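You operate a simulated robot arm through the tools that you are given. There is no shell and no other tool.

You are at the controls of a simulated robot arm. One attempt, no reset.

JOB
Seal the sleeve of print P-62 at the heat the chart gives, and switch the sealer off.
Fine: hold the bar down till the lamp turns green; no scorch; put the print back where it lay; seal no other; leave the heat dial set.

The check looks at the end state, three seconds after you hand in, the way a careful person would. Anything else that was tipped, shoved, dropped, spilled or broken makes it a failure. A push-on lid holds only when it is set on centred and level and pressed home; a screw cap is set on level and turned clockwise until tight.

ROBOT AND FRAMES
A 6-joint arm with a two-finger gripper, fixed in place. Base frame: the origin is at the foot of the arm, x ahead of it, y to its left, z up; the work surface is at about z = 0. Lengths are in cm, angles in rad, forces in N, time in s.
With the tool pointing down near the work surface it reaches from about 24 to 62 cm from the base axis. Its first joint turns from -1.152 to 1.152 rad. Payload 1.37 kg.
The TCP is the grasp point between the finger pads, 2.2 cm short of the fingertips. In the tool frame z runs along the fingers and y along their closing line. Largest opening 9.2 cm; the body of the gripper starts 6.5 cm behind the TCP.
Orientation is that of the tool frame in the base frame, as a unit quaternion [x, y, z, w]. With the fingers straight down and closing along the base's y, the tool's x points along the base's -x, its y along +y and its z along -z.

CONTROLS
- The arm moves only by the tool jog_arm. Its argument "motion" is a list of rows, each a list of 7 numbers: the shift along the base's x, y, z in units of 40 mm (1.0 is 40 mm), then the turn, a rotation vector about the base's x, y, z in units of 6 degrees (1.0 is 6 degrees), then the gripper command, from -1 (shut) to 1 (fully open), values between in proportion. In form: [[tx, ty, tz, ax, ay, az, gripper], ...]. A call has 1 to 20 rows; each row shifts and turns the commanded pose from where the row before left it. A call with a number of a shift or a turn outside -1 to 1 is refused whole. Rows are played at 5 a second. More than 5 cm and 0.15 rad between two rows, or a gripper value outside its range, and nothing of the call is played. Where a pose cannot be reached the arm comes as near as it can. A force on the tool above 40 N (or 10 N above the force at the start of the call, whichever is more), or a blocked arm, ends the call early, and 0.2 s more pass. The fingers move at their own pace and stop on an object; they squeeze with about 26 N. The grip force told is the motor's: it shows also when the fingers shut on nothing. Time passes only in rows, and 0.2 s behind the last, so rows that do not move let the fingers close. It gives the time, the measured TCP pose, the force on the tool (base axes), the opening and the grip force at its end, in the units of the frame above (readings bear some noise), with the torque about the TCP (base axes, N m) and any sound that the robot's microphone picked up.
- Cameras (640 x 400 px; columns grow to the right, rows downward): "scene" is fixed at [3.98, -44.59, 56.43]; the picture's right is [0.69, -0.73, 0.00], its down [-0.53, -0.50, -0.68] and it looks along [0.49, 0.47, -0.73] (base axes); focal length 351 px, centre (320, 200). "wrist" rides on the gripper at [7.1, 1.9, -10.2] in the tool frame; the picture's right is [-0.26, 0.97, 0.00], its down [-0.75, -0.20, -0.62] and it looks along [-0.60, -0.16, 0.78] (tool axes); focal length 280 px, centre (320, 200). There is no depth. A picture from a camera that has moved, and an enlarged one, comes with that camera's place and axes in the base frame and with its lens.
- get_image(camera): a new picture of that camera. The clock stands still meanwhile.
- zoom(camera, box): a new picture of the part [left, top, right, bottom] of that camera's present view, enlarged. The clock stands still meanwhile.
- finish_job(): hands the job in; it is judged then, once.

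Places have to be worked out from the pictures, the camera data and where the tool is seen. Open the gripper and draw the arm clear of the work before you hand the job in, unless the task says otherwise.

The tools are called after "Emit:" by a JSON object that holds its "op" and its "data". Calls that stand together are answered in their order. jog_arm: Moves the arm, as the interface text tells. Its arguments: {"type":"object","properties":{"motion":{"type":"array","items":{"type":"array","items":{"type":"number"}}}},"required":["motion"]} The other tools are called the same way: get_image (camera) takes a picture; zoom (camera, box) takes an enlarged picture of a part of a camera's view; finish_job () hands the job in.

At the start:

```text
time_s: 0.0
tool_pos: [30.28, -20.25, 29.82]
tool_rot: [-0.001, 1.0, 0.0, 0.0]
ft_force: [-0.1, 0.4, -1.1]
torque: [-0.03, -0.05, -0.02]
gripper_width: 9.22
finger_force: 0.1
```

scene: 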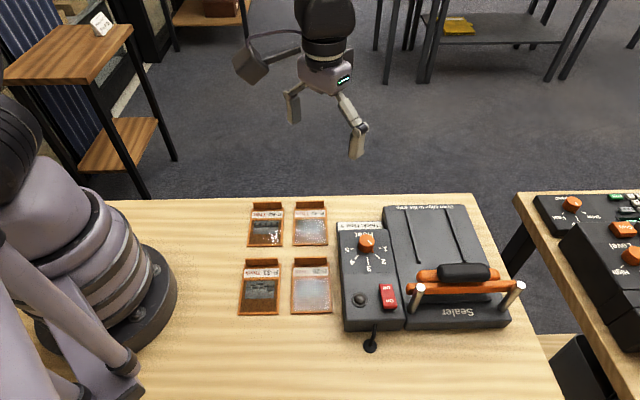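
wrist: 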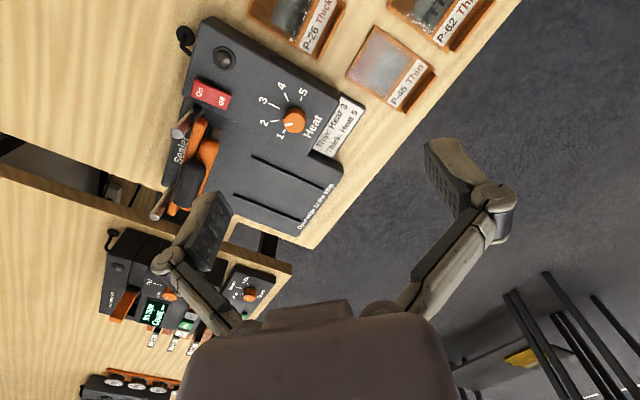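

I start by looking closely at the prints, the chart and the sealer in both views.

Emit:
{"op": "zoom", "data": {"camera": "scene", "box": [220, 190, 380, 330]}}

Emit:
{"op": "zoom", "data": {"camera": "scene", "box": [330, 190, 540, 360]}}

Emit:
{"op": "zoom", "data": {"camera": "wrist", "box": [160, 0, 380, 240]}}

Emit:
{"op": "zoom", "data": {"camera": "wrist", "box": [240, 0, 520, 130]}}

```text
2.86 times, centred on (300, 260) of scene
camera zoom: at [3.98, -44.59, 56.43], right [0.69, -0.73, 0.0], down [-0.53, -0.5, -0.68], along [0.49, 0.47, -0.73], focal length 1002 px, centre (377, 29)
```

zoom: 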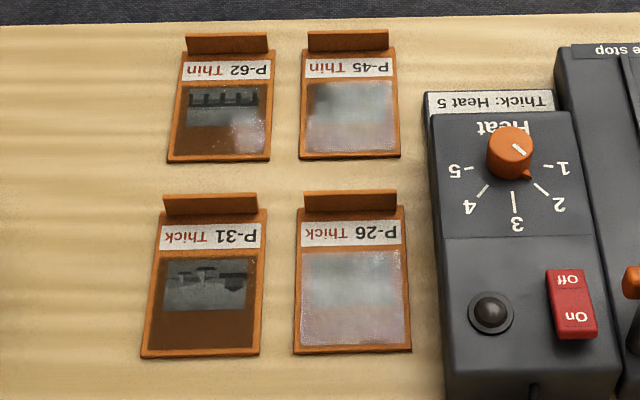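

```text
2.35 times, centred on (435, 275) of scene
camera zoom: at [3.98, -44.59, 56.43], right [0.69, -0.73, 0.0], down [-0.53, -0.5, -0.68], along [0.49, 0.47, -0.73], focal length 825 px, centre (49, 24)
```

zoom: 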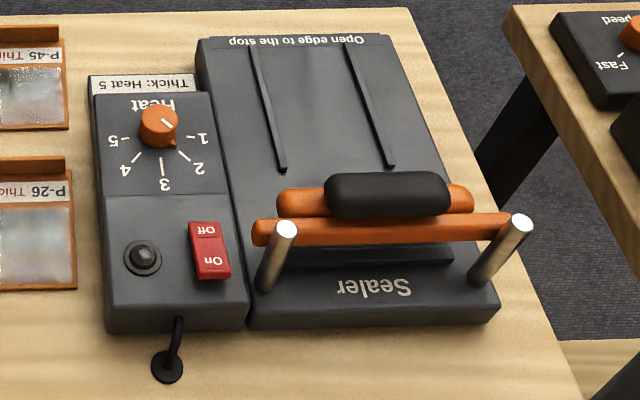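

```text
1.67 times, centred on (270, 120) of wrist
camera zoom: at [22.93, -18.4, 40.07], right [0.26, 0.97, 0.0], down [0.75, -0.2, 0.62], along [0.6, -0.16, -0.78], focal length 467 px, centre (403, 333)
```

zoom: 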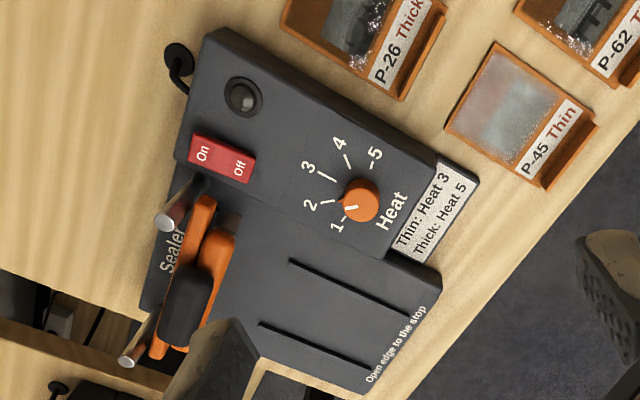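

```text
2.29 times, centred on (380, 65) of wrist
camera zoom: at [22.93, -18.4, 40.07], right [0.26, 0.97, 0.0], down [0.75, -0.2, 0.62], along [0.6, -0.16, -0.78], focal length 641 px, centre (183, 509)
```

zoom: 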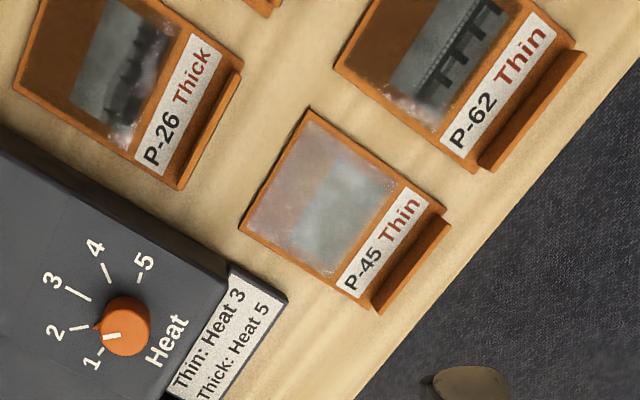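

P-62 is "Thin", so the chart calls for Heat 3, and the dial now points at about 2. The table layout is turned about 45° to the base. I turn the tool by -45° and move closer to inspect the sealer.

Emit:
{"op": "jog_arm", "data": {"motion": [[-0.144, -0.25, -0.25, 0, 0, -0.9375, 1], [-0.144, -0.25, -0.25, 0, 0, -0.9375, 1], [-0.144, -0.25, -0.25, 0, 0, -0.9375, 1], [-0.144, -0.25, -0.25, 0, 0, -0.9375, 1], [-0.144, -0.25, -0.25, 0, 0, -0.9375, 1], [-0.144, -0.25, -0.25, 0, 0, -0.9375, 1], [-0.144, -0.25, -0.25, 0, 0, -0.9375, 1], [-0.144, -0.25, -0.25, 0, 0, -0.9375, 1]]}}

Emit:
{"op": "get_image", "data": {"camera": "wrist"}}

Emit:
{"op": "get_image", "data": {"camera": "scene"}}

```text
time_s: 1.8
tool_pos: [25.59, -28.22, 21.92]
tool_rot: [0.383, 0.924, 0.0, 0.001]
ft_force: [0.6, 1.0, -0.3]
torque: [0.01, 0.0, -0.01]
gripper_width: 9.19
finger_force: 0.1
```

```text
taken
camera wrist: at [21.77, -21.94, 32.06], right [0.87, 0.5, 0.0], down [0.39, -0.68, 0.63], along [0.31, -0.54, -0.78], focal length 280 px, centre (320, 200)
```

wrist: 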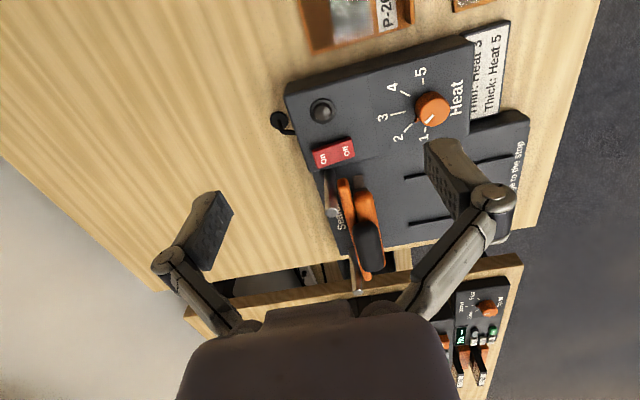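

```text
taken
```

scene: 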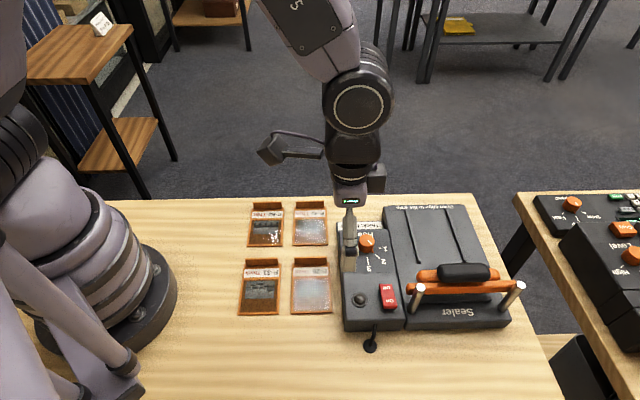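

Emit:
{"op": "zoom", "data": {"camera": "scene", "box": [400, 240, 540, 340]}}

Emit:
{"op": "zoom", "data": {"camera": "scene", "box": [330, 215, 410, 340]}}

Emit:
{"op": "zoom", "data": {"camera": "scene", "box": [235, 190, 345, 260]}}

Emit:
{"op": "zoom", "data": {"camera": "wrist", "box": [270, 10, 540, 300]}}

```text
4.00 times, centred on (470, 290) of scene
camera zoom: at [3.98, -44.59, 56.43], right [0.69, -0.73, 0.0], down [-0.53, -0.5, -0.68], along [0.49, 0.47, -0.73], focal length 1403 px, centre (-280, -160)
```

zoom: 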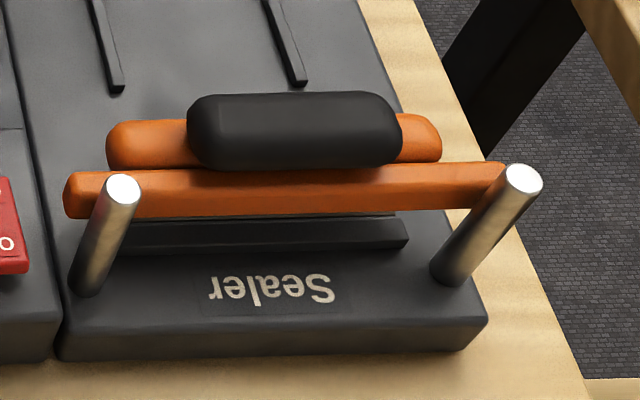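

```text
3.20 times, centred on (370, 278) of scene
camera zoom: at [3.98, -44.59, 56.43], right [0.69, -0.73, 0.0], down [-0.53, -0.5, -0.68], along [0.49, 0.47, -0.73], focal length 1123 px, centre (160, -48)
```

zoom: 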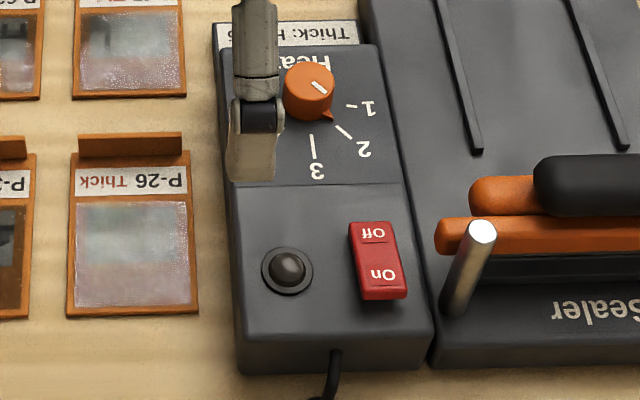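

```text
5.71 times, centred on (290, 225) of scene
camera zoom: at [3.98, -44.59, 56.43], right [0.69, -0.73, 0.0], down [-0.53, -0.5, -0.68], along [0.49, 0.47, -0.73], focal length 2005 px, centre (491, 57)
```

zoom: 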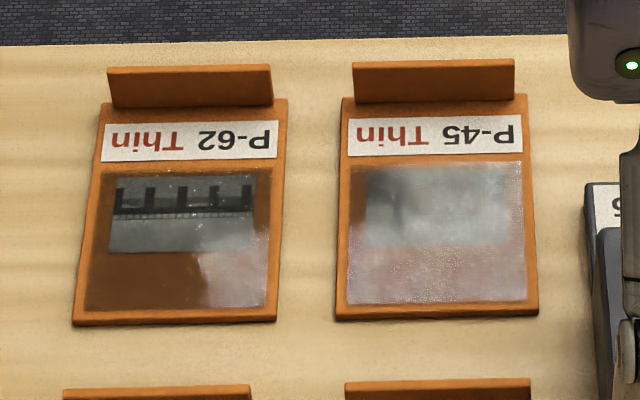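

```text
1.38 times, centred on (405, 155) of wrist
camera zoom: at [21.77, -21.94, 32.06], right [0.87, 0.5, 0.0], down [0.39, -0.68, 0.63], along [0.31, -0.54, -0.78], focal length 387 px, centre (203, 262)
```

zoom: 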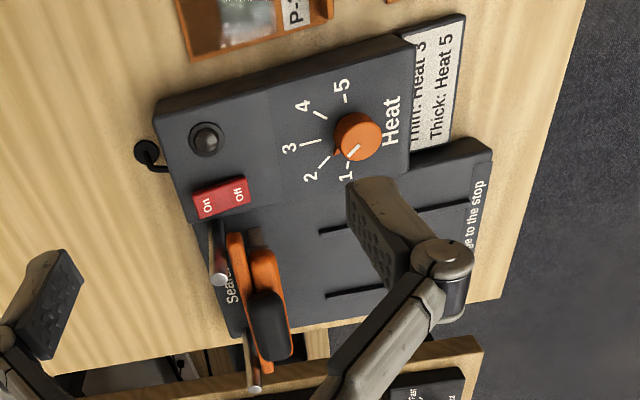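

The pointer nub lines up with mark 2. I move so the wrist camera looks nearly straight down on the dial, to get its angles and position.

Emit:
{"op": "jog_arm", "data": {"motion": [[0.73, 0.09, -0.1, 0, 0, 0, 1], [0.73, 0.09, -0.1, 0, 0, 0, 1], [0.73, 0.09, -0.1, 0, 0, 0, 1], [0.73, 0.09, -0.1, 0, 0, 0, 1], [0, 0, 0, 0, 0, 0, 1]]}}

Emit:
{"op": "get_image", "data": {"camera": "wrist"}}

Emit:
{"op": "zoom", "data": {"camera": "wrist", "box": [220, 0, 480, 160]}}

```text
time_s: 3.0
tool_pos: [37.3, -26.73, 20.38]
tool_rot: [0.382, 0.924, 0.0, 0.0]
ft_force: [0.8, -0.6, 0.0]
torque: [0.03, 0.0, 0.02]
gripper_width: 9.21
finger_force: 0.3
```

```text
taken
camera wrist: at [33.51, -20.48, 30.54], right [0.87, 0.5, 0.0], down [0.39, -0.68, 0.62], along [0.31, -0.54, -0.78], focal length 280 px, centre (320, 200)
```

wrist: 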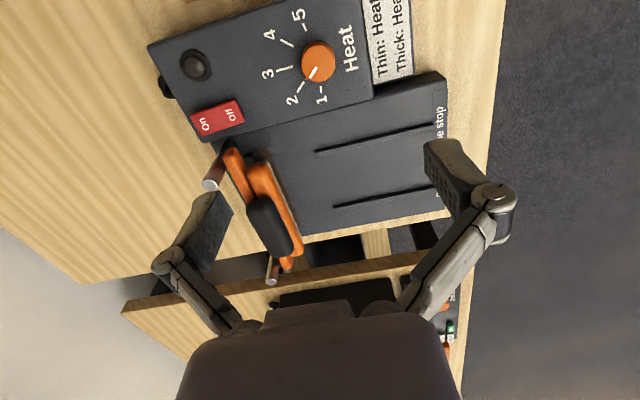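

```text
2.46 times, centred on (350, 80) of wrist
camera zoom: at [33.51, -20.48, 30.54], right [0.87, 0.5, 0.0], down [0.39, -0.68, 0.62], along [0.31, -0.54, -0.78], focal length 690 px, centre (246, 495)
```

zoom: 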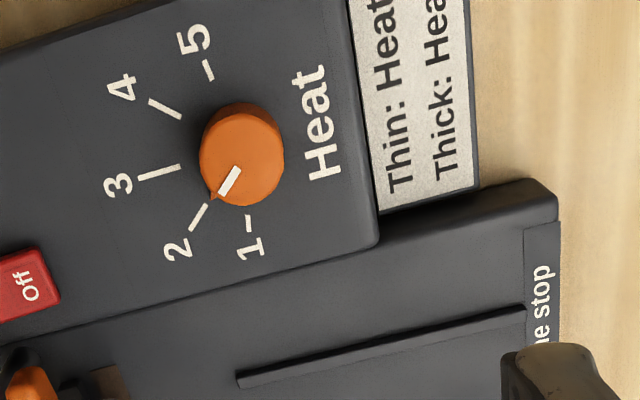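

The knob axis works out at about (36.1, -25.05), the panel at z≈5, and 2 to 3 is about -39° about z. I line up above the knob, partly closed and at yaw -65°, so the fingers stay clear of the pointer nub.

Emit:
{"op": "jog_arm", "data": {"motion": [[-0.075, 0.105, -0.4, 0, 0, -0.8333, 0.15], [-0.075, 0.105, -0.4, 0, 0, -0.8333, 0.15], [-0.075, 0.105, -0.4, 0, 0, -0.8333, 0.15], [-0.075, 0.105, -0.4, 0, 0, -0.8333, 0.15], [0, 0, 0, 0, 0, 0, 0.15]]}}

Emit:
{"op": "get_image", "data": {"camera": "wrist"}}

Emit:
{"op": "get_image", "data": {"camera": "scene"}}

```text
time_s: 4.2
tool_pos: [35.86, -25.16, 13.9]
tool_rot: [0.537, 0.844, 0.0, 0.0]
ft_force: [-0.3, 0.8, -0.3]
torque: [-0.03, 0.04, 0.0]
gripper_width: 5.29
finger_force: 0.0
```

```text
taken
camera wrist: at [34.58, -18.02, 24.07], right [0.99, 0.17, 0.0], down [0.13, -0.77, 0.62], along [0.11, -0.62, -0.78], focal length 280 px, centre (320, 200)
```

wrist: 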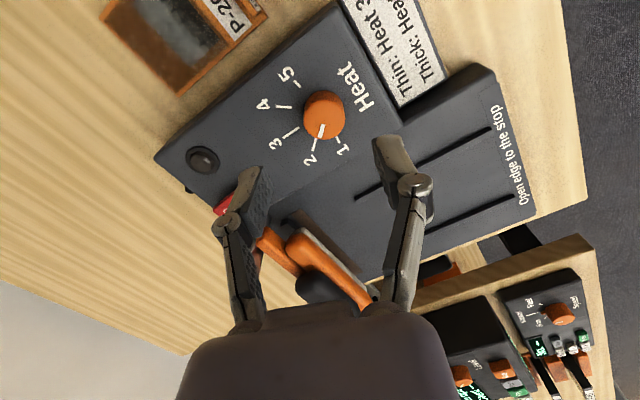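

```text
taken
```

scene: 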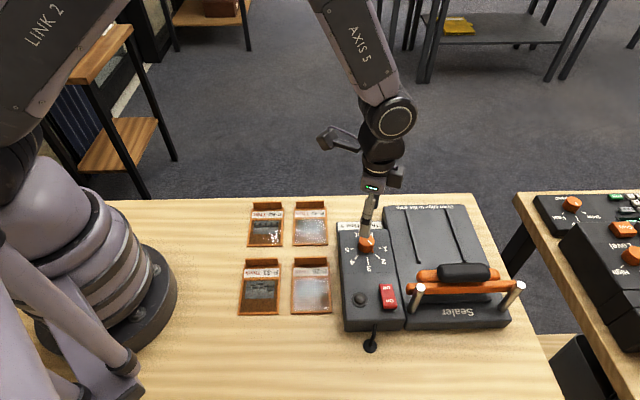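

Emit:
{"op": "zoom", "data": {"camera": "wrist", "box": [220, 40, 420, 180]}}

Emit:
{"op": "zoom", "data": {"camera": "scene", "box": [330, 190, 410, 280]}}

```text
2.86 times, centred on (320, 110) of wrist
camera zoom: at [34.58, -18.02, 24.07], right [0.99, 0.17, 0.0], down [0.13, -0.77, 0.62], along [0.11, -0.62, -0.78], focal length 801 px, centre (320, 457)
```

zoom: 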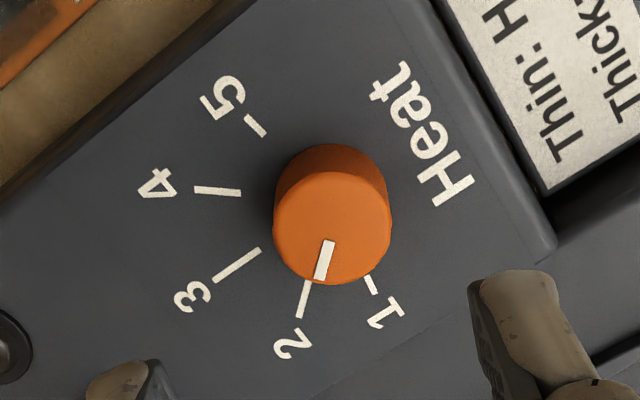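

```text
4.44 times, centred on (370, 235) of scene
camera zoom: at [3.98, -44.59, 56.43], right [0.69, -0.73, 0.0], down [-0.53, -0.5, -0.68], along [0.49, 0.47, -0.73], focal length 1559 px, centre (98, 44)
```

zoom: 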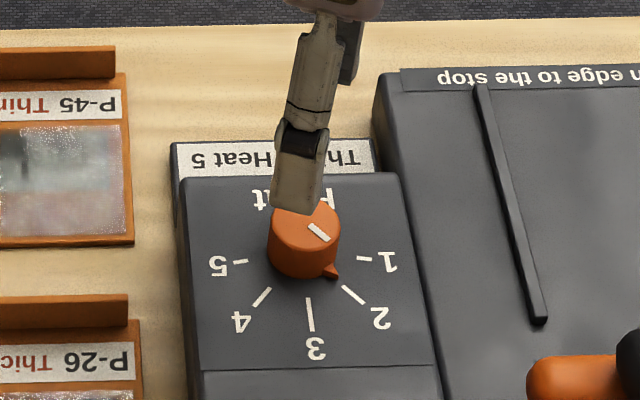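

The knob axis refines to about (36.15, -25.2), its top at z≈6.2 and the panel at z≈4.7, so the commanded tool is over it. I descend partway and check.

Emit:
{"op": "jog_arm", "data": {"motion": [[0, 0, -0.5, 0, 0, 0, 0.15], [0, 0, -0.4, 0, 0, 0, 0.15], [0, 0, 0, 0, 0, 0, 0.15], [0, 0, 0, 0, 0, 0, 0.15]]}}

Emit:
{"op": "get_image", "data": {"camera": "wrist"}}

Emit:
{"op": "zoom", "data": {"camera": "scene", "box": [330, 190, 410, 280]}}

```text
time_s: 5.2
tool_pos: [35.95, -25.14, 10.21]
tool_rot: [0.537, 0.844, -0.001, 0.0]
ft_force: [0.3, -1.0, 0.0]
torque: [0.01, 0.01, 0.02]
gripper_width: 5.27
finger_force: 0.0
```

```text
taken
camera wrist: at [34.58, -17.99, 20.48], right [0.99, 0.17, 0.0], down [0.13, -0.77, 0.63], along [0.11, -0.62, -0.78], focal length 280 px, centre (320, 200)
```

wrist: 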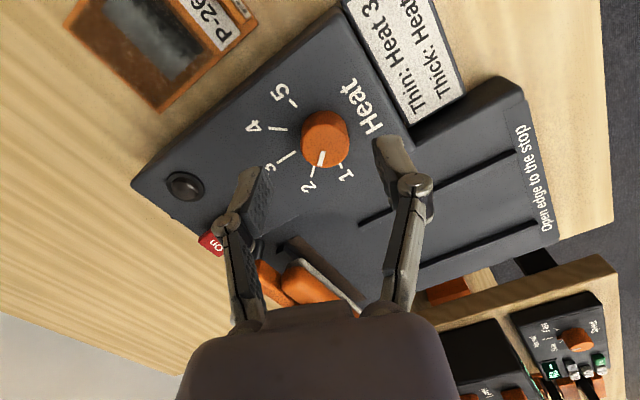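

```text
4.44 times, centred on (370, 235) of scene
camera zoom: at [3.98, -44.59, 56.43], right [0.69, -0.73, 0.0], down [-0.53, -0.5, -0.68], along [0.49, 0.47, -0.73], focal length 1559 px, centre (98, 44)
```

zoom: 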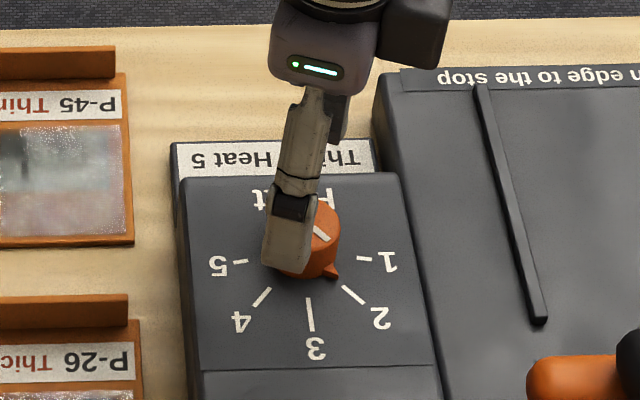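

The tool reads about 0.2 cm low in x, so I correct that, lower to TCP z≈7.4, and close on the knob.

Emit:
{"op": "jog_arm", "data": {"motion": [[0.06, 0, -0.35, 0, 0, 0, 0.15], [0, 0, -0.35, 0, 0, 0, 0.15], [0, 0, 0, 0, 0, 0, 0.15], [0, 0, 0, 0, 0, 0, -0.2], [0, 0, 0, 0, 0, 0, -0.4], [0, 0, 0, 0, 0, 0, -0.6], [0, 0, 0, 0, 0, 0, -0.6], [0, 0, 0, 0, 0, 0, -0.6]]}}

Emit:
{"op": "get_image", "data": {"camera": "wrist"}}

Emit:
{"op": "zoom", "data": {"camera": "scene", "box": [330, 190, 410, 280]}}

```text
time_s: 7.0
tool_pos: [36.13, -25.08, 7.62]
tool_rot: [0.538, 0.843, 0.0, 0.001]
ft_force: [1.6, -0.4, -3.1]
torque: [0.0, -0.01, 0.01]
gripper_width: 2.73
finger_force: 28.3
```

```text
taken
camera wrist: at [34.82, -17.99, 17.68], right [0.99, 0.17, 0.0], down [0.13, -0.77, 0.62], along [0.11, -0.62, -0.78], focal length 280 px, centre (320, 200)
```

wrist: 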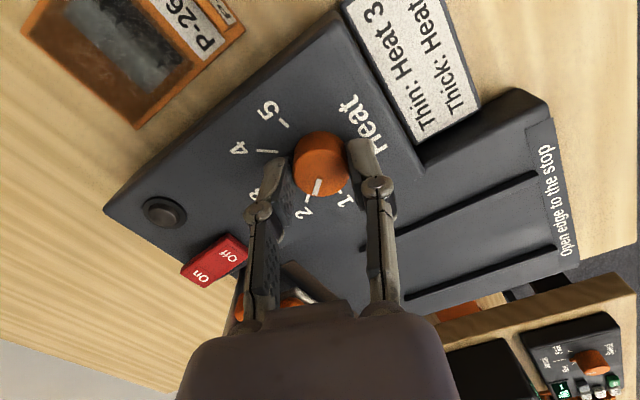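

```text
4.44 times, centred on (370, 235) of scene
camera zoom: at [3.98, -44.59, 56.43], right [0.69, -0.73, 0.0], down [-0.53, -0.5, -0.68], along [0.49, 0.47, -0.73], focal length 1559 px, centre (98, 44)
```

zoom: 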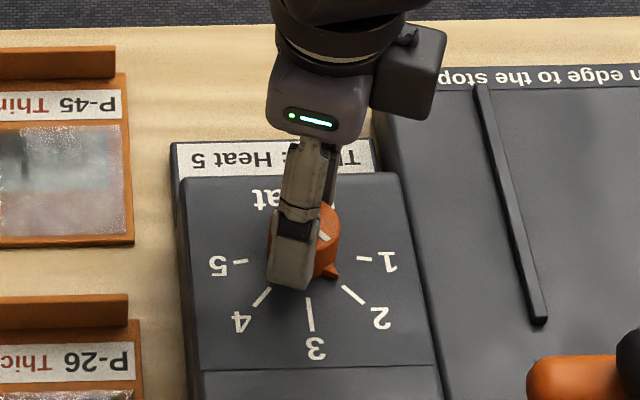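

The knob is gripped at 2.7 cm with low side force. I turn it -40° about z.

Emit:
{"op": "jog_arm", "data": {"motion": [[0, 0, 0, 0, 0, -0.9524, -0.6], [0, 0, 0, 0, 0, -0.9524, -0.6], [0, 0, 0, 0, 0, -0.9524, -0.6], [0, 0, 0, 0, 0, -0.9524, -0.6], [0, 0, 0, 0, 0, -0.9524, -0.6], [0, 0, 0, 0, 0, -0.9524, -0.6], [0, 0, 0, 0, 0, -0.9524, -0.6], [0, 0, 0, 0, 0, 0, -0.6]]}}

Emit:
{"op": "get_image", "data": {"camera": "wrist"}}

Emit:
{"op": "zoom", "data": {"camera": "scene", "box": [330, 190, 410, 280]}}

```text
time_s: 8.8
tool_pos: [36.37, -25.04, 7.55]
tool_rot: [0.793, 0.609, 0.0, 0.001]
ft_force: [6.6, -0.2, -5.0]
torque: [0.14, -0.17, 0.03]
gripper_width: 2.7
finger_force: 28.3
```

```text
taken
camera wrist: at [39.84, -18.86, 17.68], right [0.86, -0.5, 0.0], down [-0.39, -0.67, 0.62], along [-0.31, -0.54, -0.78], focal length 280 px, centre (320, 200)
```

wrist: 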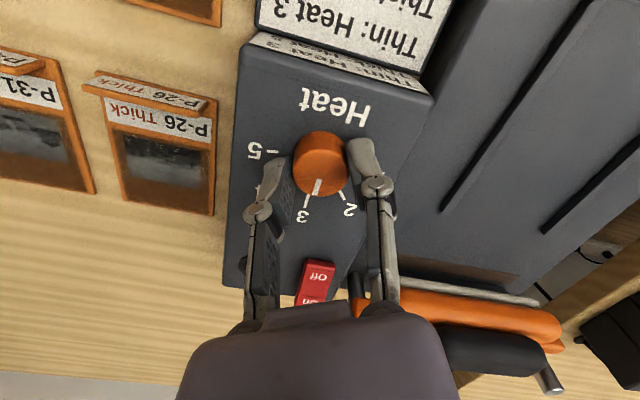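

```text
4.44 times, centred on (370, 235) of scene
camera zoom: at [3.98, -44.59, 56.43], right [0.69, -0.73, 0.0], down [-0.53, -0.5, -0.68], along [0.49, 0.47, -0.73], focal length 1559 px, centre (98, 44)
```

zoom: 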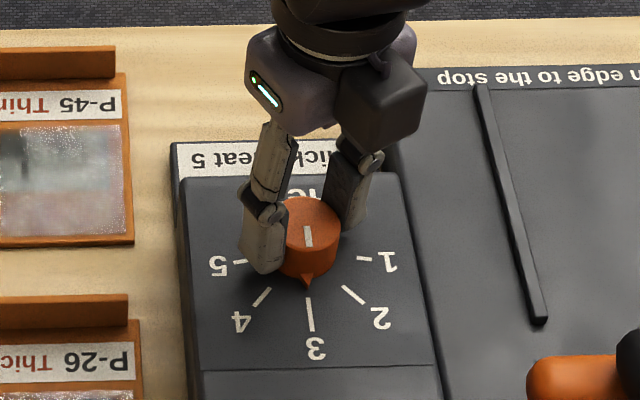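

The pointer lines up with 3. I release, lift straight up, and check the dial.

Emit:
{"op": "jog_arm", "data": {"motion": [[0, 0, 0, 0, 0, 0, -0.2], [0, 0, 0, 0, 0, 0, 0.1], [0, 0, 0, 0, 0, 0, 0.1], [0, 0, 0.5, 0, 0, 0, 0.1], [0, 0, 0.8, 0, 0, 0, 0.1], [0, 0, 0.8, 0, 0, 0, 0.1], [0, 0, 0, 0, 0, 0, 0.1]]}}

Emit:
{"op": "get_image", "data": {"camera": "wrist"}}

Emit:
{"op": "zoom", "data": {"camera": "wrist", "box": [220, 40, 420, 180]}}

Emit:
{"op": "zoom", "data": {"camera": "scene", "box": [330, 190, 410, 280]}}

```text
time_s: 10.4
tool_pos: [36.43, -25.08, 15.87]
tool_rot: [0.793, 0.609, 0.0, 0.0]
ft_force: [0.0, 0.1, -0.3]
torque: [0.02, 0.0, 0.02]
gripper_width: 5.02
finger_force: 0.0
```

```text
taken
camera wrist: at [39.88, -18.87, 26.07], right [0.86, -0.5, 0.0], down [-0.39, -0.68, 0.62], along [-0.31, -0.54, -0.78], focal length 280 px, centre (320, 200)
```

wrist: 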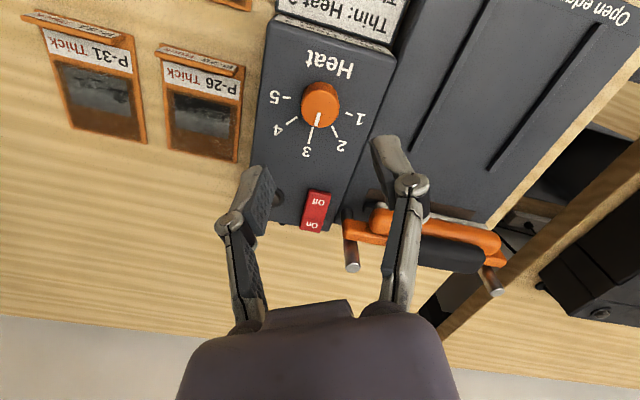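

```text
2.86 times, centred on (320, 110) of wrist
camera zoom: at [39.88, -18.87, 26.07], right [0.86, -0.5, 0.0], down [-0.39, -0.68, 0.62], along [-0.31, -0.54, -0.78], focal length 801 px, centre (320, 457)
```

zoom: 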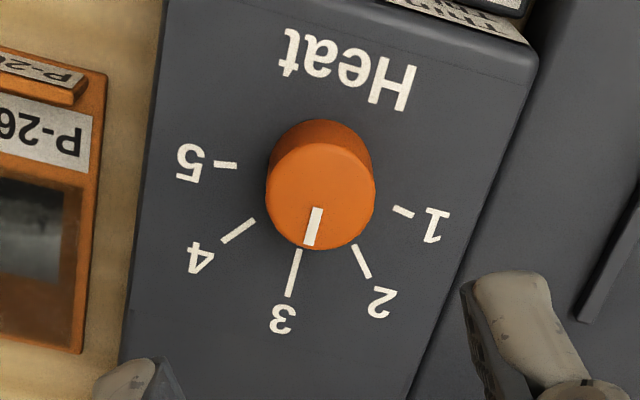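

```text
4.44 times, centred on (370, 235) of scene
camera zoom: at [3.98, -44.59, 56.43], right [0.69, -0.73, 0.0], down [-0.53, -0.5, -0.68], along [0.49, 0.47, -0.73], focal length 1559 px, centre (98, 44)
```

zoom: 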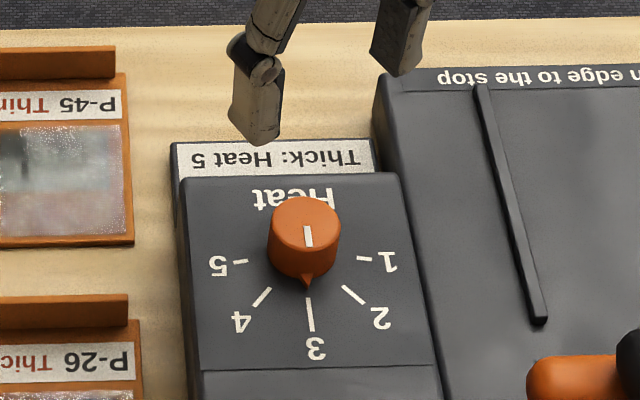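

The dial is set to 3. Next I look at the bar and bed more closely, with the fingers wide open and kept above the post height (about 10.3).

Emit:
{"op": "jog_arm", "data": {"motion": [[0.413, -0.493, -0.1, 0, 0, 0, 1], [0.413, -0.493, -0.1, 0, 0, 0, 1], [0.413, -0.493, -0.1, 0, 0, 0, 1], [0.413, -0.493, -0.1, 0, 0, 0, 1], [0, 0, 0, 0, 0, 0, 1]]}}

Emit:
{"op": "get_image", "data": {"camera": "wrist"}}

Emit:
{"op": "zoom", "data": {"camera": "wrist", "box": [240, 100, 440, 310]}}

```text
time_s: 11.6
tool_pos: [42.97, -33.07, 14.21]
tool_rot: [0.793, 0.609, 0.0, 0.0]
ft_force: [-0.2, 0.0, -0.4]
torque: [0.0, -0.04, 0.02]
gripper_width: 9.19
finger_force: 0.0
```

```text
taken
camera wrist: at [46.42, -26.77, 24.43], right [0.86, -0.5, 0.0], down [-0.39, -0.68, 0.62], along [-0.31, -0.54, -0.78], focal length 280 px, centre (320, 200)
```

wrist: 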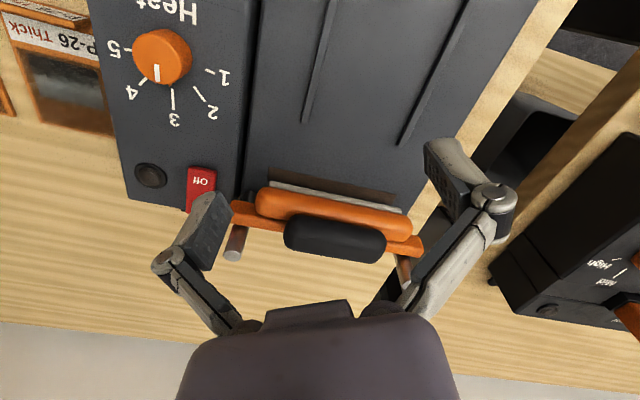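

```text
1.90 times, centred on (340, 205) of wrist
camera zoom: at [46.42, -26.77, 24.43], right [0.86, -0.5, 0.0], down [-0.39, -0.68, 0.62], along [-0.31, -0.54, -0.78], focal length 534 px, centre (282, 190)
```

zoom: 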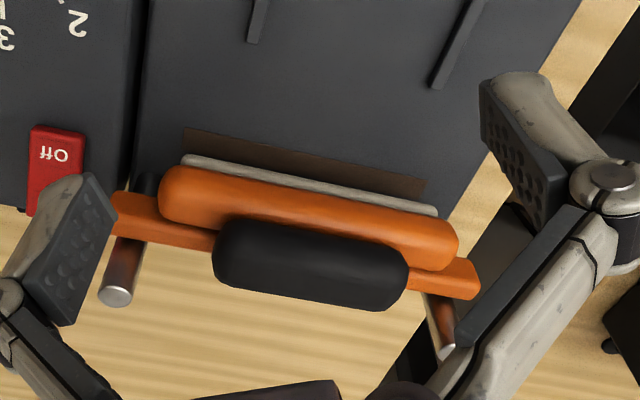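

The sealing bar hangs over a strip on the bed, and the rails run at 45° with their centreline at about b=57 (b=(x−y)/√2). Now I go over P-62's tab with yaw -45° for a close look.

Emit:
{"op": "jog_arm", "data": {"motion": [[0, 0, 1, 0, 0, 0, 1], [-0.285, 0.81, 0, 0, 0, 1, 1], [-0.285, 0.81, 0, 0, 0, 1, 1], [-0.285, 0.81, 0, 0, 0, 1, 1], [-0.285, 0.81, 0, 0, 0, 1, 1], [-0.285, 0.81, 0, 0, 0, 1, 1], [-0.285, 0.81, 0, 0, 0, 1, 1], [-0.285, 0.81, 0, 0, 0, 1, 1], [-0.285, 0.81, 0, 0, 0, 1, 1], [-0.285, 0.81, 0, 0, 0, 1, 1], [-0.285, 0.81, 0, 0, 0, 1, 1], [0, 0, -0.75, 0, 0, 0, 1], [0, 0, 0, 0, 0, 0, 1]]}}

Emit:
{"op": "get_image", "data": {"camera": "wrist"}}

Emit:
{"op": "zoom", "data": {"camera": "wrist", "box": [220, 0, 480, 200]}}

Emit:
{"op": "zoom", "data": {"camera": "scene", "box": [235, 180, 345, 260]}}

```text
time_s: 14.4
tool_pos: [31.44, -0.58, 15.27]
tool_rot: [0.382, 0.924, 0.0, 0.0]
ft_force: [0.8, 0.2, 0.4]
torque: [-0.02, 0.01, -0.01]
gripper_width: 9.2
finger_force: 0.0
```

```text
taken
camera wrist: at [27.69, 5.73, 25.44], right [0.87, 0.5, 0.0], down [0.39, -0.68, 0.63], along [0.31, -0.54, -0.78], focal length 280 px, centre (320, 200)
```

wrist: 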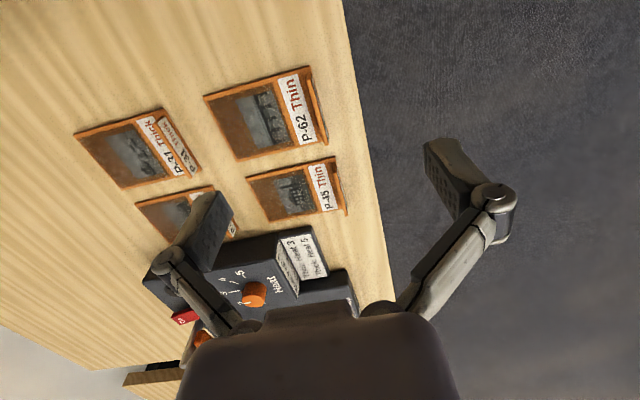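

```text
2.00 times, centred on (350, 100) of wrist
camera zoom: at [27.69, 5.73, 25.44], right [0.87, 0.5, 0.0], down [0.39, -0.68, 0.63], along [0.31, -0.54, -0.78], focal length 561 px, centre (260, 400)
```

zoom: 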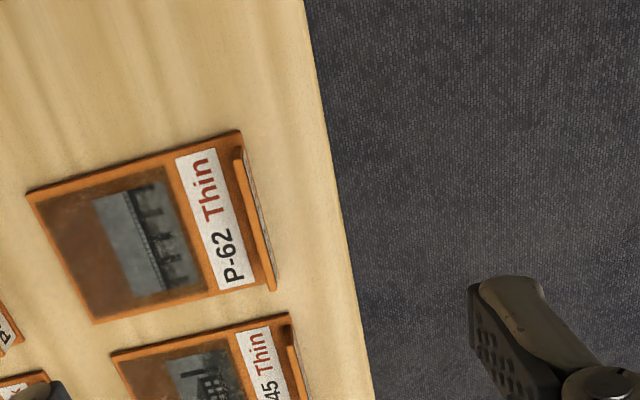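

```text
5.00 times, centred on (290, 220) of scene
camera zoom: at [3.98, -44.59, 56.43], right [0.69, -0.73, 0.0], down [-0.53, -0.5, -0.68], along [0.49, 0.47, -0.73], focal length 1754 px, centre (470, 100)
```

zoom: 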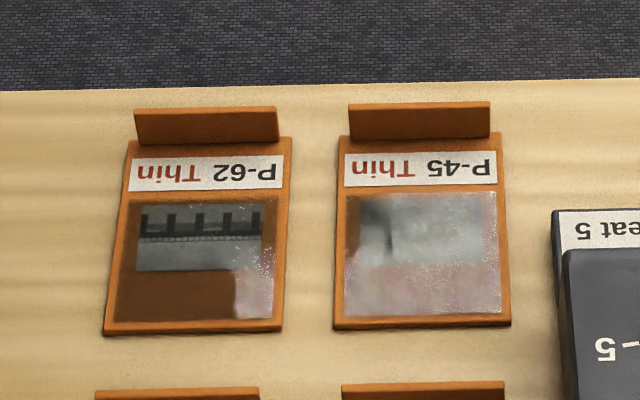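

P-62's tray is at 45° with its vertical tab centred at about (32.05, -2.05) and the tab top at z≈2.5. I lower over the tab with the fingers about 4.6 cm apart and stop above it to check alignment.

Emit:
{"op": "jog_arm", "data": {"motion": [[0.08, -0.18, -0.6, 0, 0, 0, 0.0], [0.08, -0.18, -0.6, 0, 0, 0, 0.0], [0, 0, -0.6, 0, 0, 0, 0.0], [0, 0, -0.5, 0, 0, 0, 0.0], [0, 0, 0, 0, 0, 0, 0.0], [0, 0, 0, 0, 0, 0, 0.0]]}}

Emit:
{"op": "get_image", "data": {"camera": "wrist"}}

Emit:
{"op": "zoom", "data": {"camera": "scene", "box": [215, 150, 345, 260]}}

```text
time_s: 15.8
tool_pos: [32.22, -2.04, 6.25]
tool_rot: [0.381, 0.924, 0.0, -0.001]
ft_force: [0.0, -0.3, 0.3]
torque: [0.03, 0.0, 0.02]
gripper_width: 4.62
finger_force: 0.0
```

```text
taken
camera wrist: at [28.32, 4.21, 16.26], right [0.87, 0.5, 0.0], down [0.39, -0.68, 0.63], along [0.31, -0.54, -0.78], focal length 280 px, centre (320, 200)
```

wrist: 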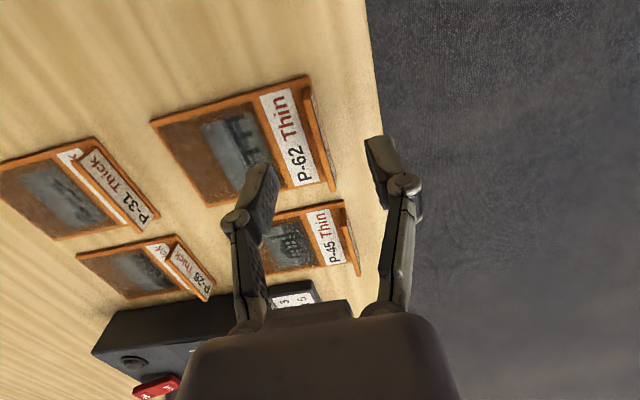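

```text
3.64 times, centred on (280, 205) of scene
camera zoom: at [3.98, -44.59, 56.43], right [0.69, -0.73, 0.0], down [-0.53, -0.5, -0.68], along [0.49, 0.47, -0.73], focal length 1276 px, centre (466, 182)
```

zoom: 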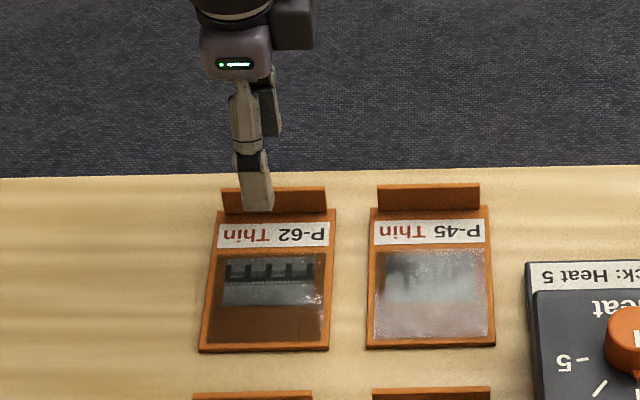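

Emit:
{"op": "zoom", "data": {"camera": "wrist", "box": [240, 60, 420, 210]}}

```text
2.67 times, centred on (330, 135) of wrist
camera zoom: at [28.32, 4.21, 16.26], right [0.87, 0.5, 0.0], down [0.39, -0.68, 0.63], along [0.31, -0.54, -0.78], focal length 748 px, centre (293, 373)
```

zoom: 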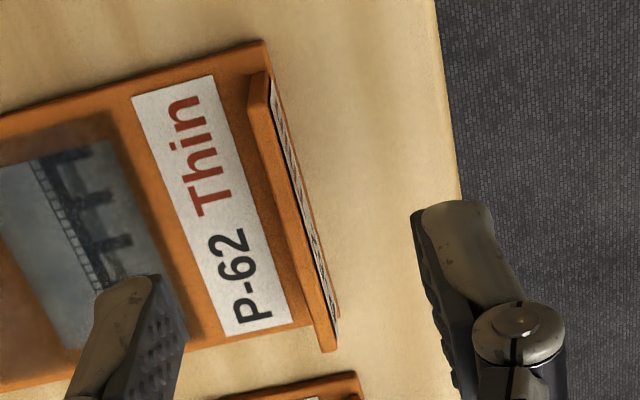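

The tab is centred between the fingers within a millimetre or so. I descend to TCP z≈3.15, with fingertips about 0.9 above the table and clear of the tray base, and close.

Emit:
{"op": "jog_arm", "data": {"motion": [[0, 0, -0.4, 0, 0, 0, 0.0], [0, 0, -0.37, 0, 0, 0, 0.0], [0, 0, 0, 0, 0, 0, 0.0], [0, 0, 0, 0, 0, 0, -0.4], [0, 0, 0, 0, 0, 0, -0.7], [0, 0, 0, 0, 0, 0, -1], [0, 0, 0, 0, 0, 0, -1], [0, 0, 0, 0, 0, 0, -1]]}}

Emit:
{"op": "get_image", "data": {"camera": "wrist"}}

Emit:
{"op": "zoom", "data": {"camera": "scene", "box": [215, 150, 345, 260]}}

```text
time_s: 17.6
tool_pos: [32.13, -2.05, 2.99]
tool_rot: [0.382, 0.924, 0.0, 0.0]
ft_force: [-0.5, 1.3, -0.2]
torque: [0.05, -0.02, -0.02]
gripper_width: 0.61
finger_force: 25.3
```

```text
taken
camera wrist: at [28.29, 4.26, 13.21], right [0.87, 0.5, 0.0], down [0.39, -0.68, 0.63], along [0.31, -0.54, -0.78], focal length 280 px, centre (320, 200)
```

wrist: 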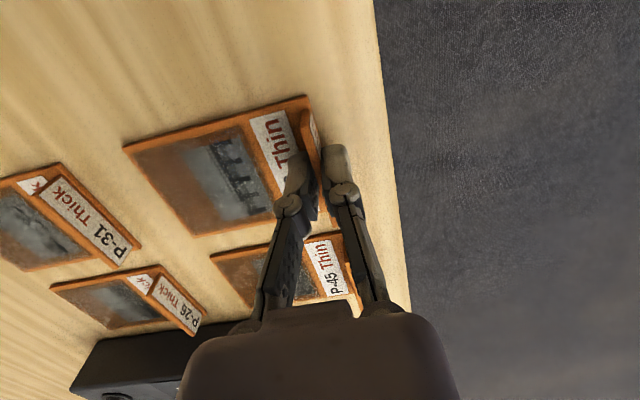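

```text
3.64 times, centred on (280, 205) of scene
camera zoom: at [3.98, -44.59, 56.43], right [0.69, -0.73, 0.0], down [-0.53, -0.5, -0.68], along [0.49, 0.47, -0.73], focal length 1276 px, centre (466, 182)
```

zoom: 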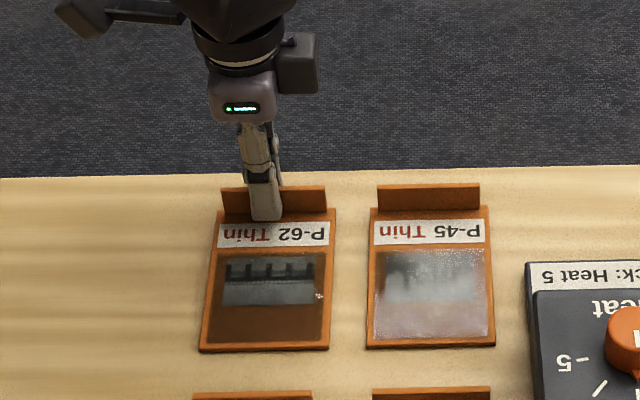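

Gripped with a tab width of 0.6 and the tray unmoved; I note this pose (32.13, -2.05, 2.99) for the return. I lift and check how the tray hangs.

Emit:
{"op": "jog_arm", "data": {"motion": [[0, 0, 0.15, 0, 0, 0, -1], [0, 0, 0.35, 0, 0, 0, -1], [0, 0, 0.8, 0, 0, 0, -1], [0, 0, 0.8, 0, 0, 0, -1], [0, 0, 0.2, 0, 0, 0, -1], [0, 0, 0, 0, 0, 0, -1]]}}

Emit:
{"op": "get_image", "data": {"camera": "wrist"}}

Emit:
{"op": "get_image", "data": {"camera": "scene"}}

```text
time_s: 19.0
tool_pos: [32.09, -1.95, 12.38]
tool_rot: [0.382, 0.924, 0.0, 0.0]
ft_force: [-0.7, 0.2, -0.1]
torque: [0.01, 0.0, 0.0]
gripper_width: 0.6
finger_force: 26.1
```

```text
taken
camera wrist: at [28.26, 4.29, 22.45], right [0.87, 0.5, 0.0], down [0.39, -0.68, 0.62], along [0.31, -0.54, -0.78], focal length 280 px, centre (320, 200)
```

wrist: 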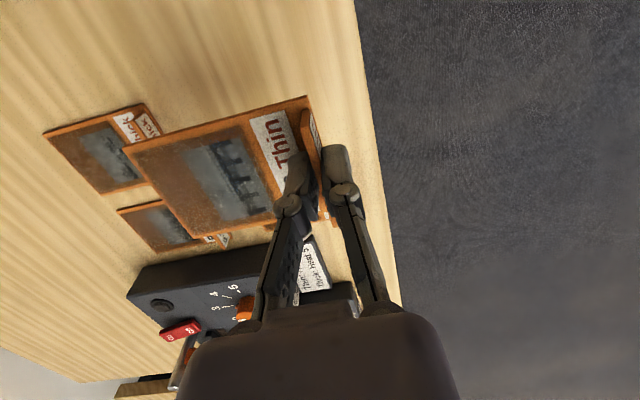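

```text
taken
```

scene: 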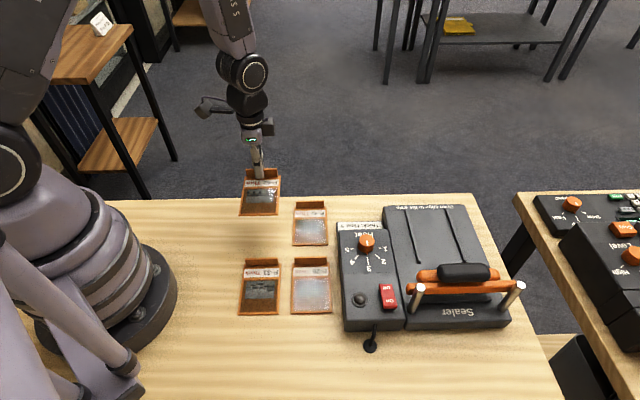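

The tray is held level. I carry it over the sealer bed, aiming at b≈57.1, in front of the bar.

Emit:
{"op": "jog_arm", "data": {"motion": [[0.3529, -0.6173, 0, 0, 0, 0, -1], [0.3529, -0.6173, 0, 0, 0, 0, -1], [0.3529, -0.6173, 0, 0, 0, 0, -1], [0.3529, -0.6173, 0, 0, 0, 0, -1], [0.3529, -0.6173, 0, 0, 0, 0, -1], [0.3529, -0.6173, 0, 0, 0, 0, -1], [0.3529, -0.6173, 0, 0, 0, 0, -1], [0.3529, -0.6173, 0, 0, 0, 0, -1], [0.3529, -0.6173, 0, 0, 0, 0, -1], [0.3529, -0.6173, 0, 0, 0, 0, -1], [0.3529, -0.6173, 0, 0, 0, 0, -1], [0.3529, -0.6173, 0, 0, 0, 0, -1], [0, 0, 0, 0, 0, 0, -1], [0, 0, 0, 0, 0, 0, -1]]}}

Emit:
{"op": "get_image", "data": {"camera": "wrist"}}

Emit:
{"op": "get_image", "data": {"camera": "scene"}}

Emit:
{"op": "zoom", "data": {"camera": "scene", "box": [380, 150, 540, 340]}}

```text
time_s: 22.0
tool_pos: [49.0, -31.64, 12.31]
tool_rot: [0.383, 0.924, 0.0, 0.001]
ft_force: [0.2, 0.6, -0.1]
torque: [0.0, -0.01, 0.0]
gripper_width: 0.61
finger_force: 26.1
```

```text
taken
camera wrist: at [45.15, -25.39, 22.38], right [0.87, 0.5, 0.0], down [0.39, -0.68, 0.62], along [0.31, -0.54, -0.78], focal length 280 px, centre (320, 200)
```

wrist: 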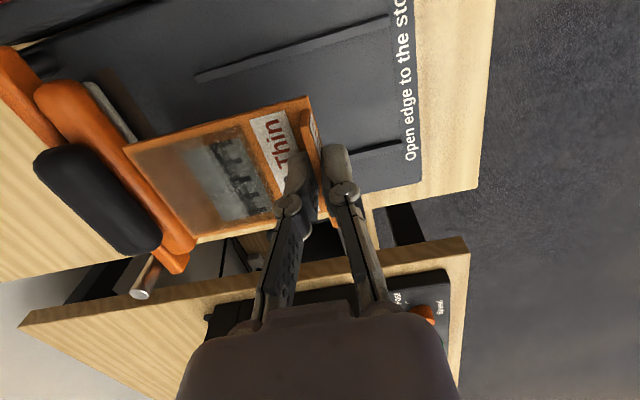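

```text
taken
```

scene: 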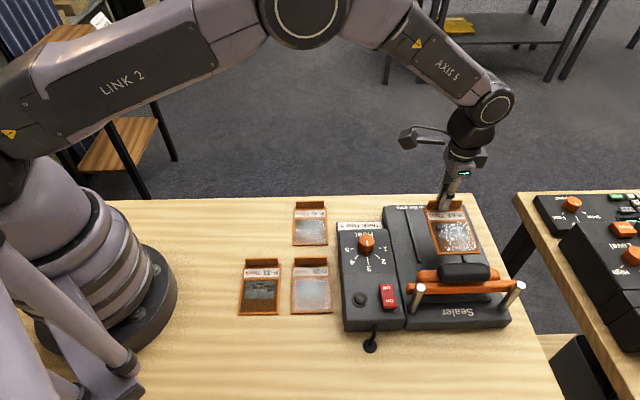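

```text
2.11 times, centred on (460, 245) of scene
camera zoom: at [3.98, -44.59, 56.43], right [0.69, -0.73, 0.0], down [-0.53, -0.5, -0.68], along [0.49, 0.47, -0.73], focal length 738 px, centre (25, 105)
```

zoom: 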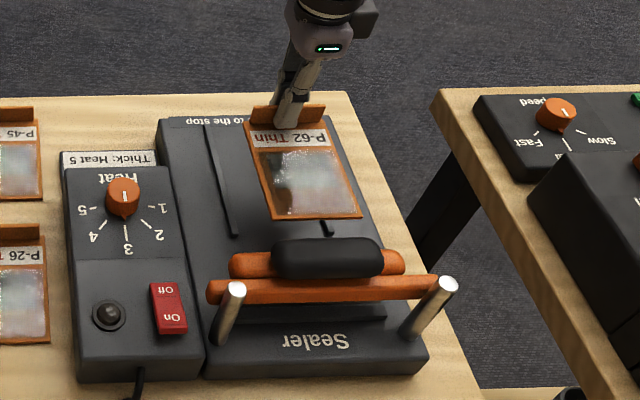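

Emit:
{"op": "jog_arm", "data": {"motion": [[0, 0, -0.4, 0, 0, 0, -1], [0, 0, -0.4, 0, 0, 0, -1], [0, 0, -0.2, 0, 0, 0, -1], [0, 0, 0, 0, 0, 0, -1]]}}

Emit:
{"op": "get_image", "data": {"camera": "wrist"}}

Emit:
{"op": "zoom", "data": {"camera": "wrist", "box": [0, 20, 420, 300]}}

Emit:
{"op": "zoom", "data": {"camera": "scene", "box": [390, 170, 530, 330]}}

```text
time_s: 23.0
tool_pos: [48.95, -31.61, 8.17]
tool_rot: [0.381, 0.924, 0.0, -0.001]
ft_force: [0.1, -0.3, -0.2]
torque: [0.0, 0.01, -0.02]
gripper_width: 0.58
finger_force: 26.3
```

```text
taken
camera wrist: at [45.2, -25.36, 18.32], right [0.87, 0.5, 0.0], down [0.39, -0.68, 0.63], along [0.31, -0.54, -0.78], focal length 280 px, centre (320, 200)
```

wrist: 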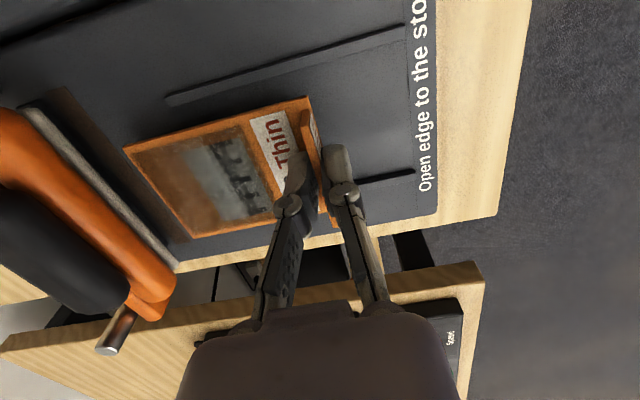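

```text
1.43 times, centred on (210, 160) of wrist
camera zoom: at [45.2, -25.36, 18.32], right [0.87, 0.5, 0.0], down [0.39, -0.68, 0.63], along [0.31, -0.54, -0.78], focal length 401 px, centre (477, 257)
```

zoom: 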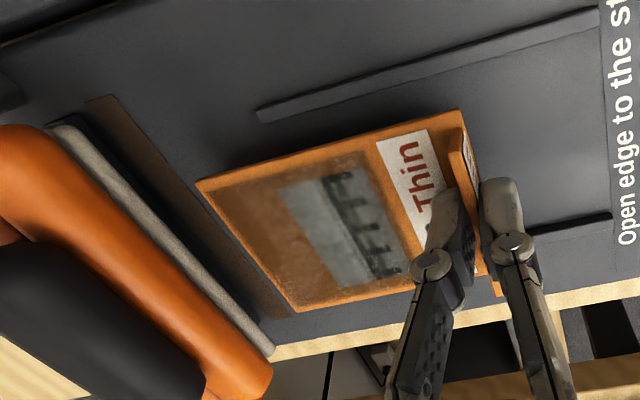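

```text
2.50 times, centred on (460, 250) of scene
camera zoom: at [3.98, -44.59, 56.43], right [0.69, -0.73, 0.0], down [-0.53, -0.5, -0.68], along [0.49, 0.47, -0.73], focal length 877 px, centre (-30, 75)
```

zoom: 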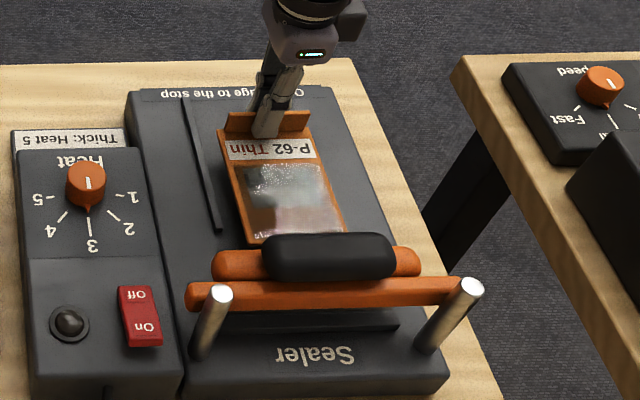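

Emit:
{"op": "zoom", "data": {"camera": "scene", "box": [410, 190, 490, 270]}}

Emit:
{"op": "zoom", "data": {"camera": "wrist", "box": [280, 100, 460, 230]}}

Emit:
{"op": "zoom", "data": {"camera": "wrist", "box": [90, 70, 270, 260]}}

```text
5.00 times, centred on (450, 230) of scene
camera zoom: at [3.98, -44.59, 56.43], right [0.69, -0.73, 0.0], down [-0.53, -0.5, -0.68], along [0.49, 0.47, -0.73], focal length 1754 px, centre (-330, 50)
```

zoom: 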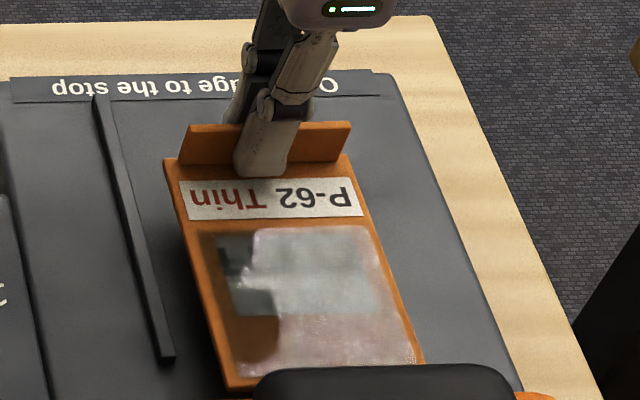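

```text
3.08 times, centred on (370, 165) of wrist
camera zoom: at [45.2, -25.36, 18.32], right [0.87, 0.5, 0.0], down [0.39, -0.68, 0.63], along [0.31, -0.54, -0.78], focal length 863 px, centre (166, 308)
```

zoom: 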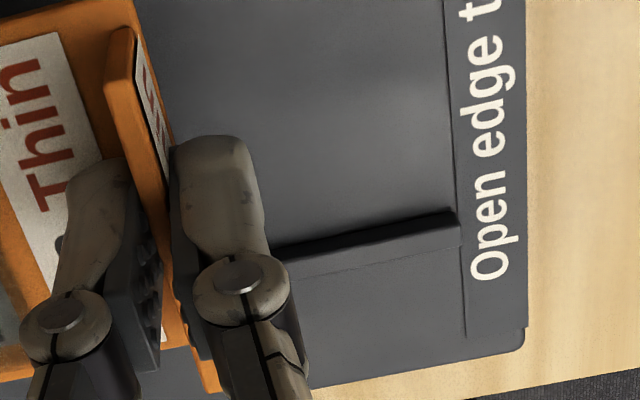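

```text
2.11 times, centred on (180, 165) of wrist
camera zoom: at [45.2, -25.36, 18.32], right [0.87, 0.5, 0.0], down [0.39, -0.68, 0.63], along [0.31, -0.54, -0.78], focal length 590 px, centre (615, 274)
```

zoom: 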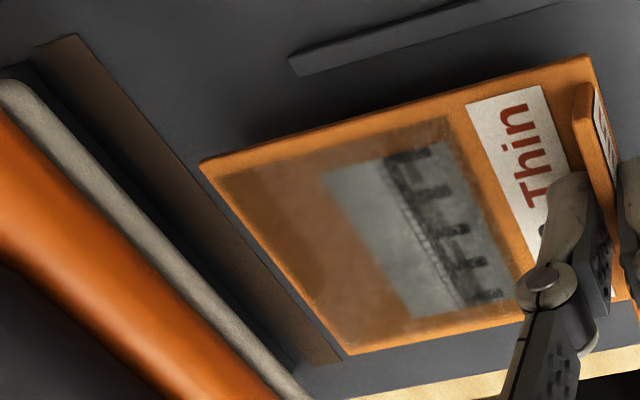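

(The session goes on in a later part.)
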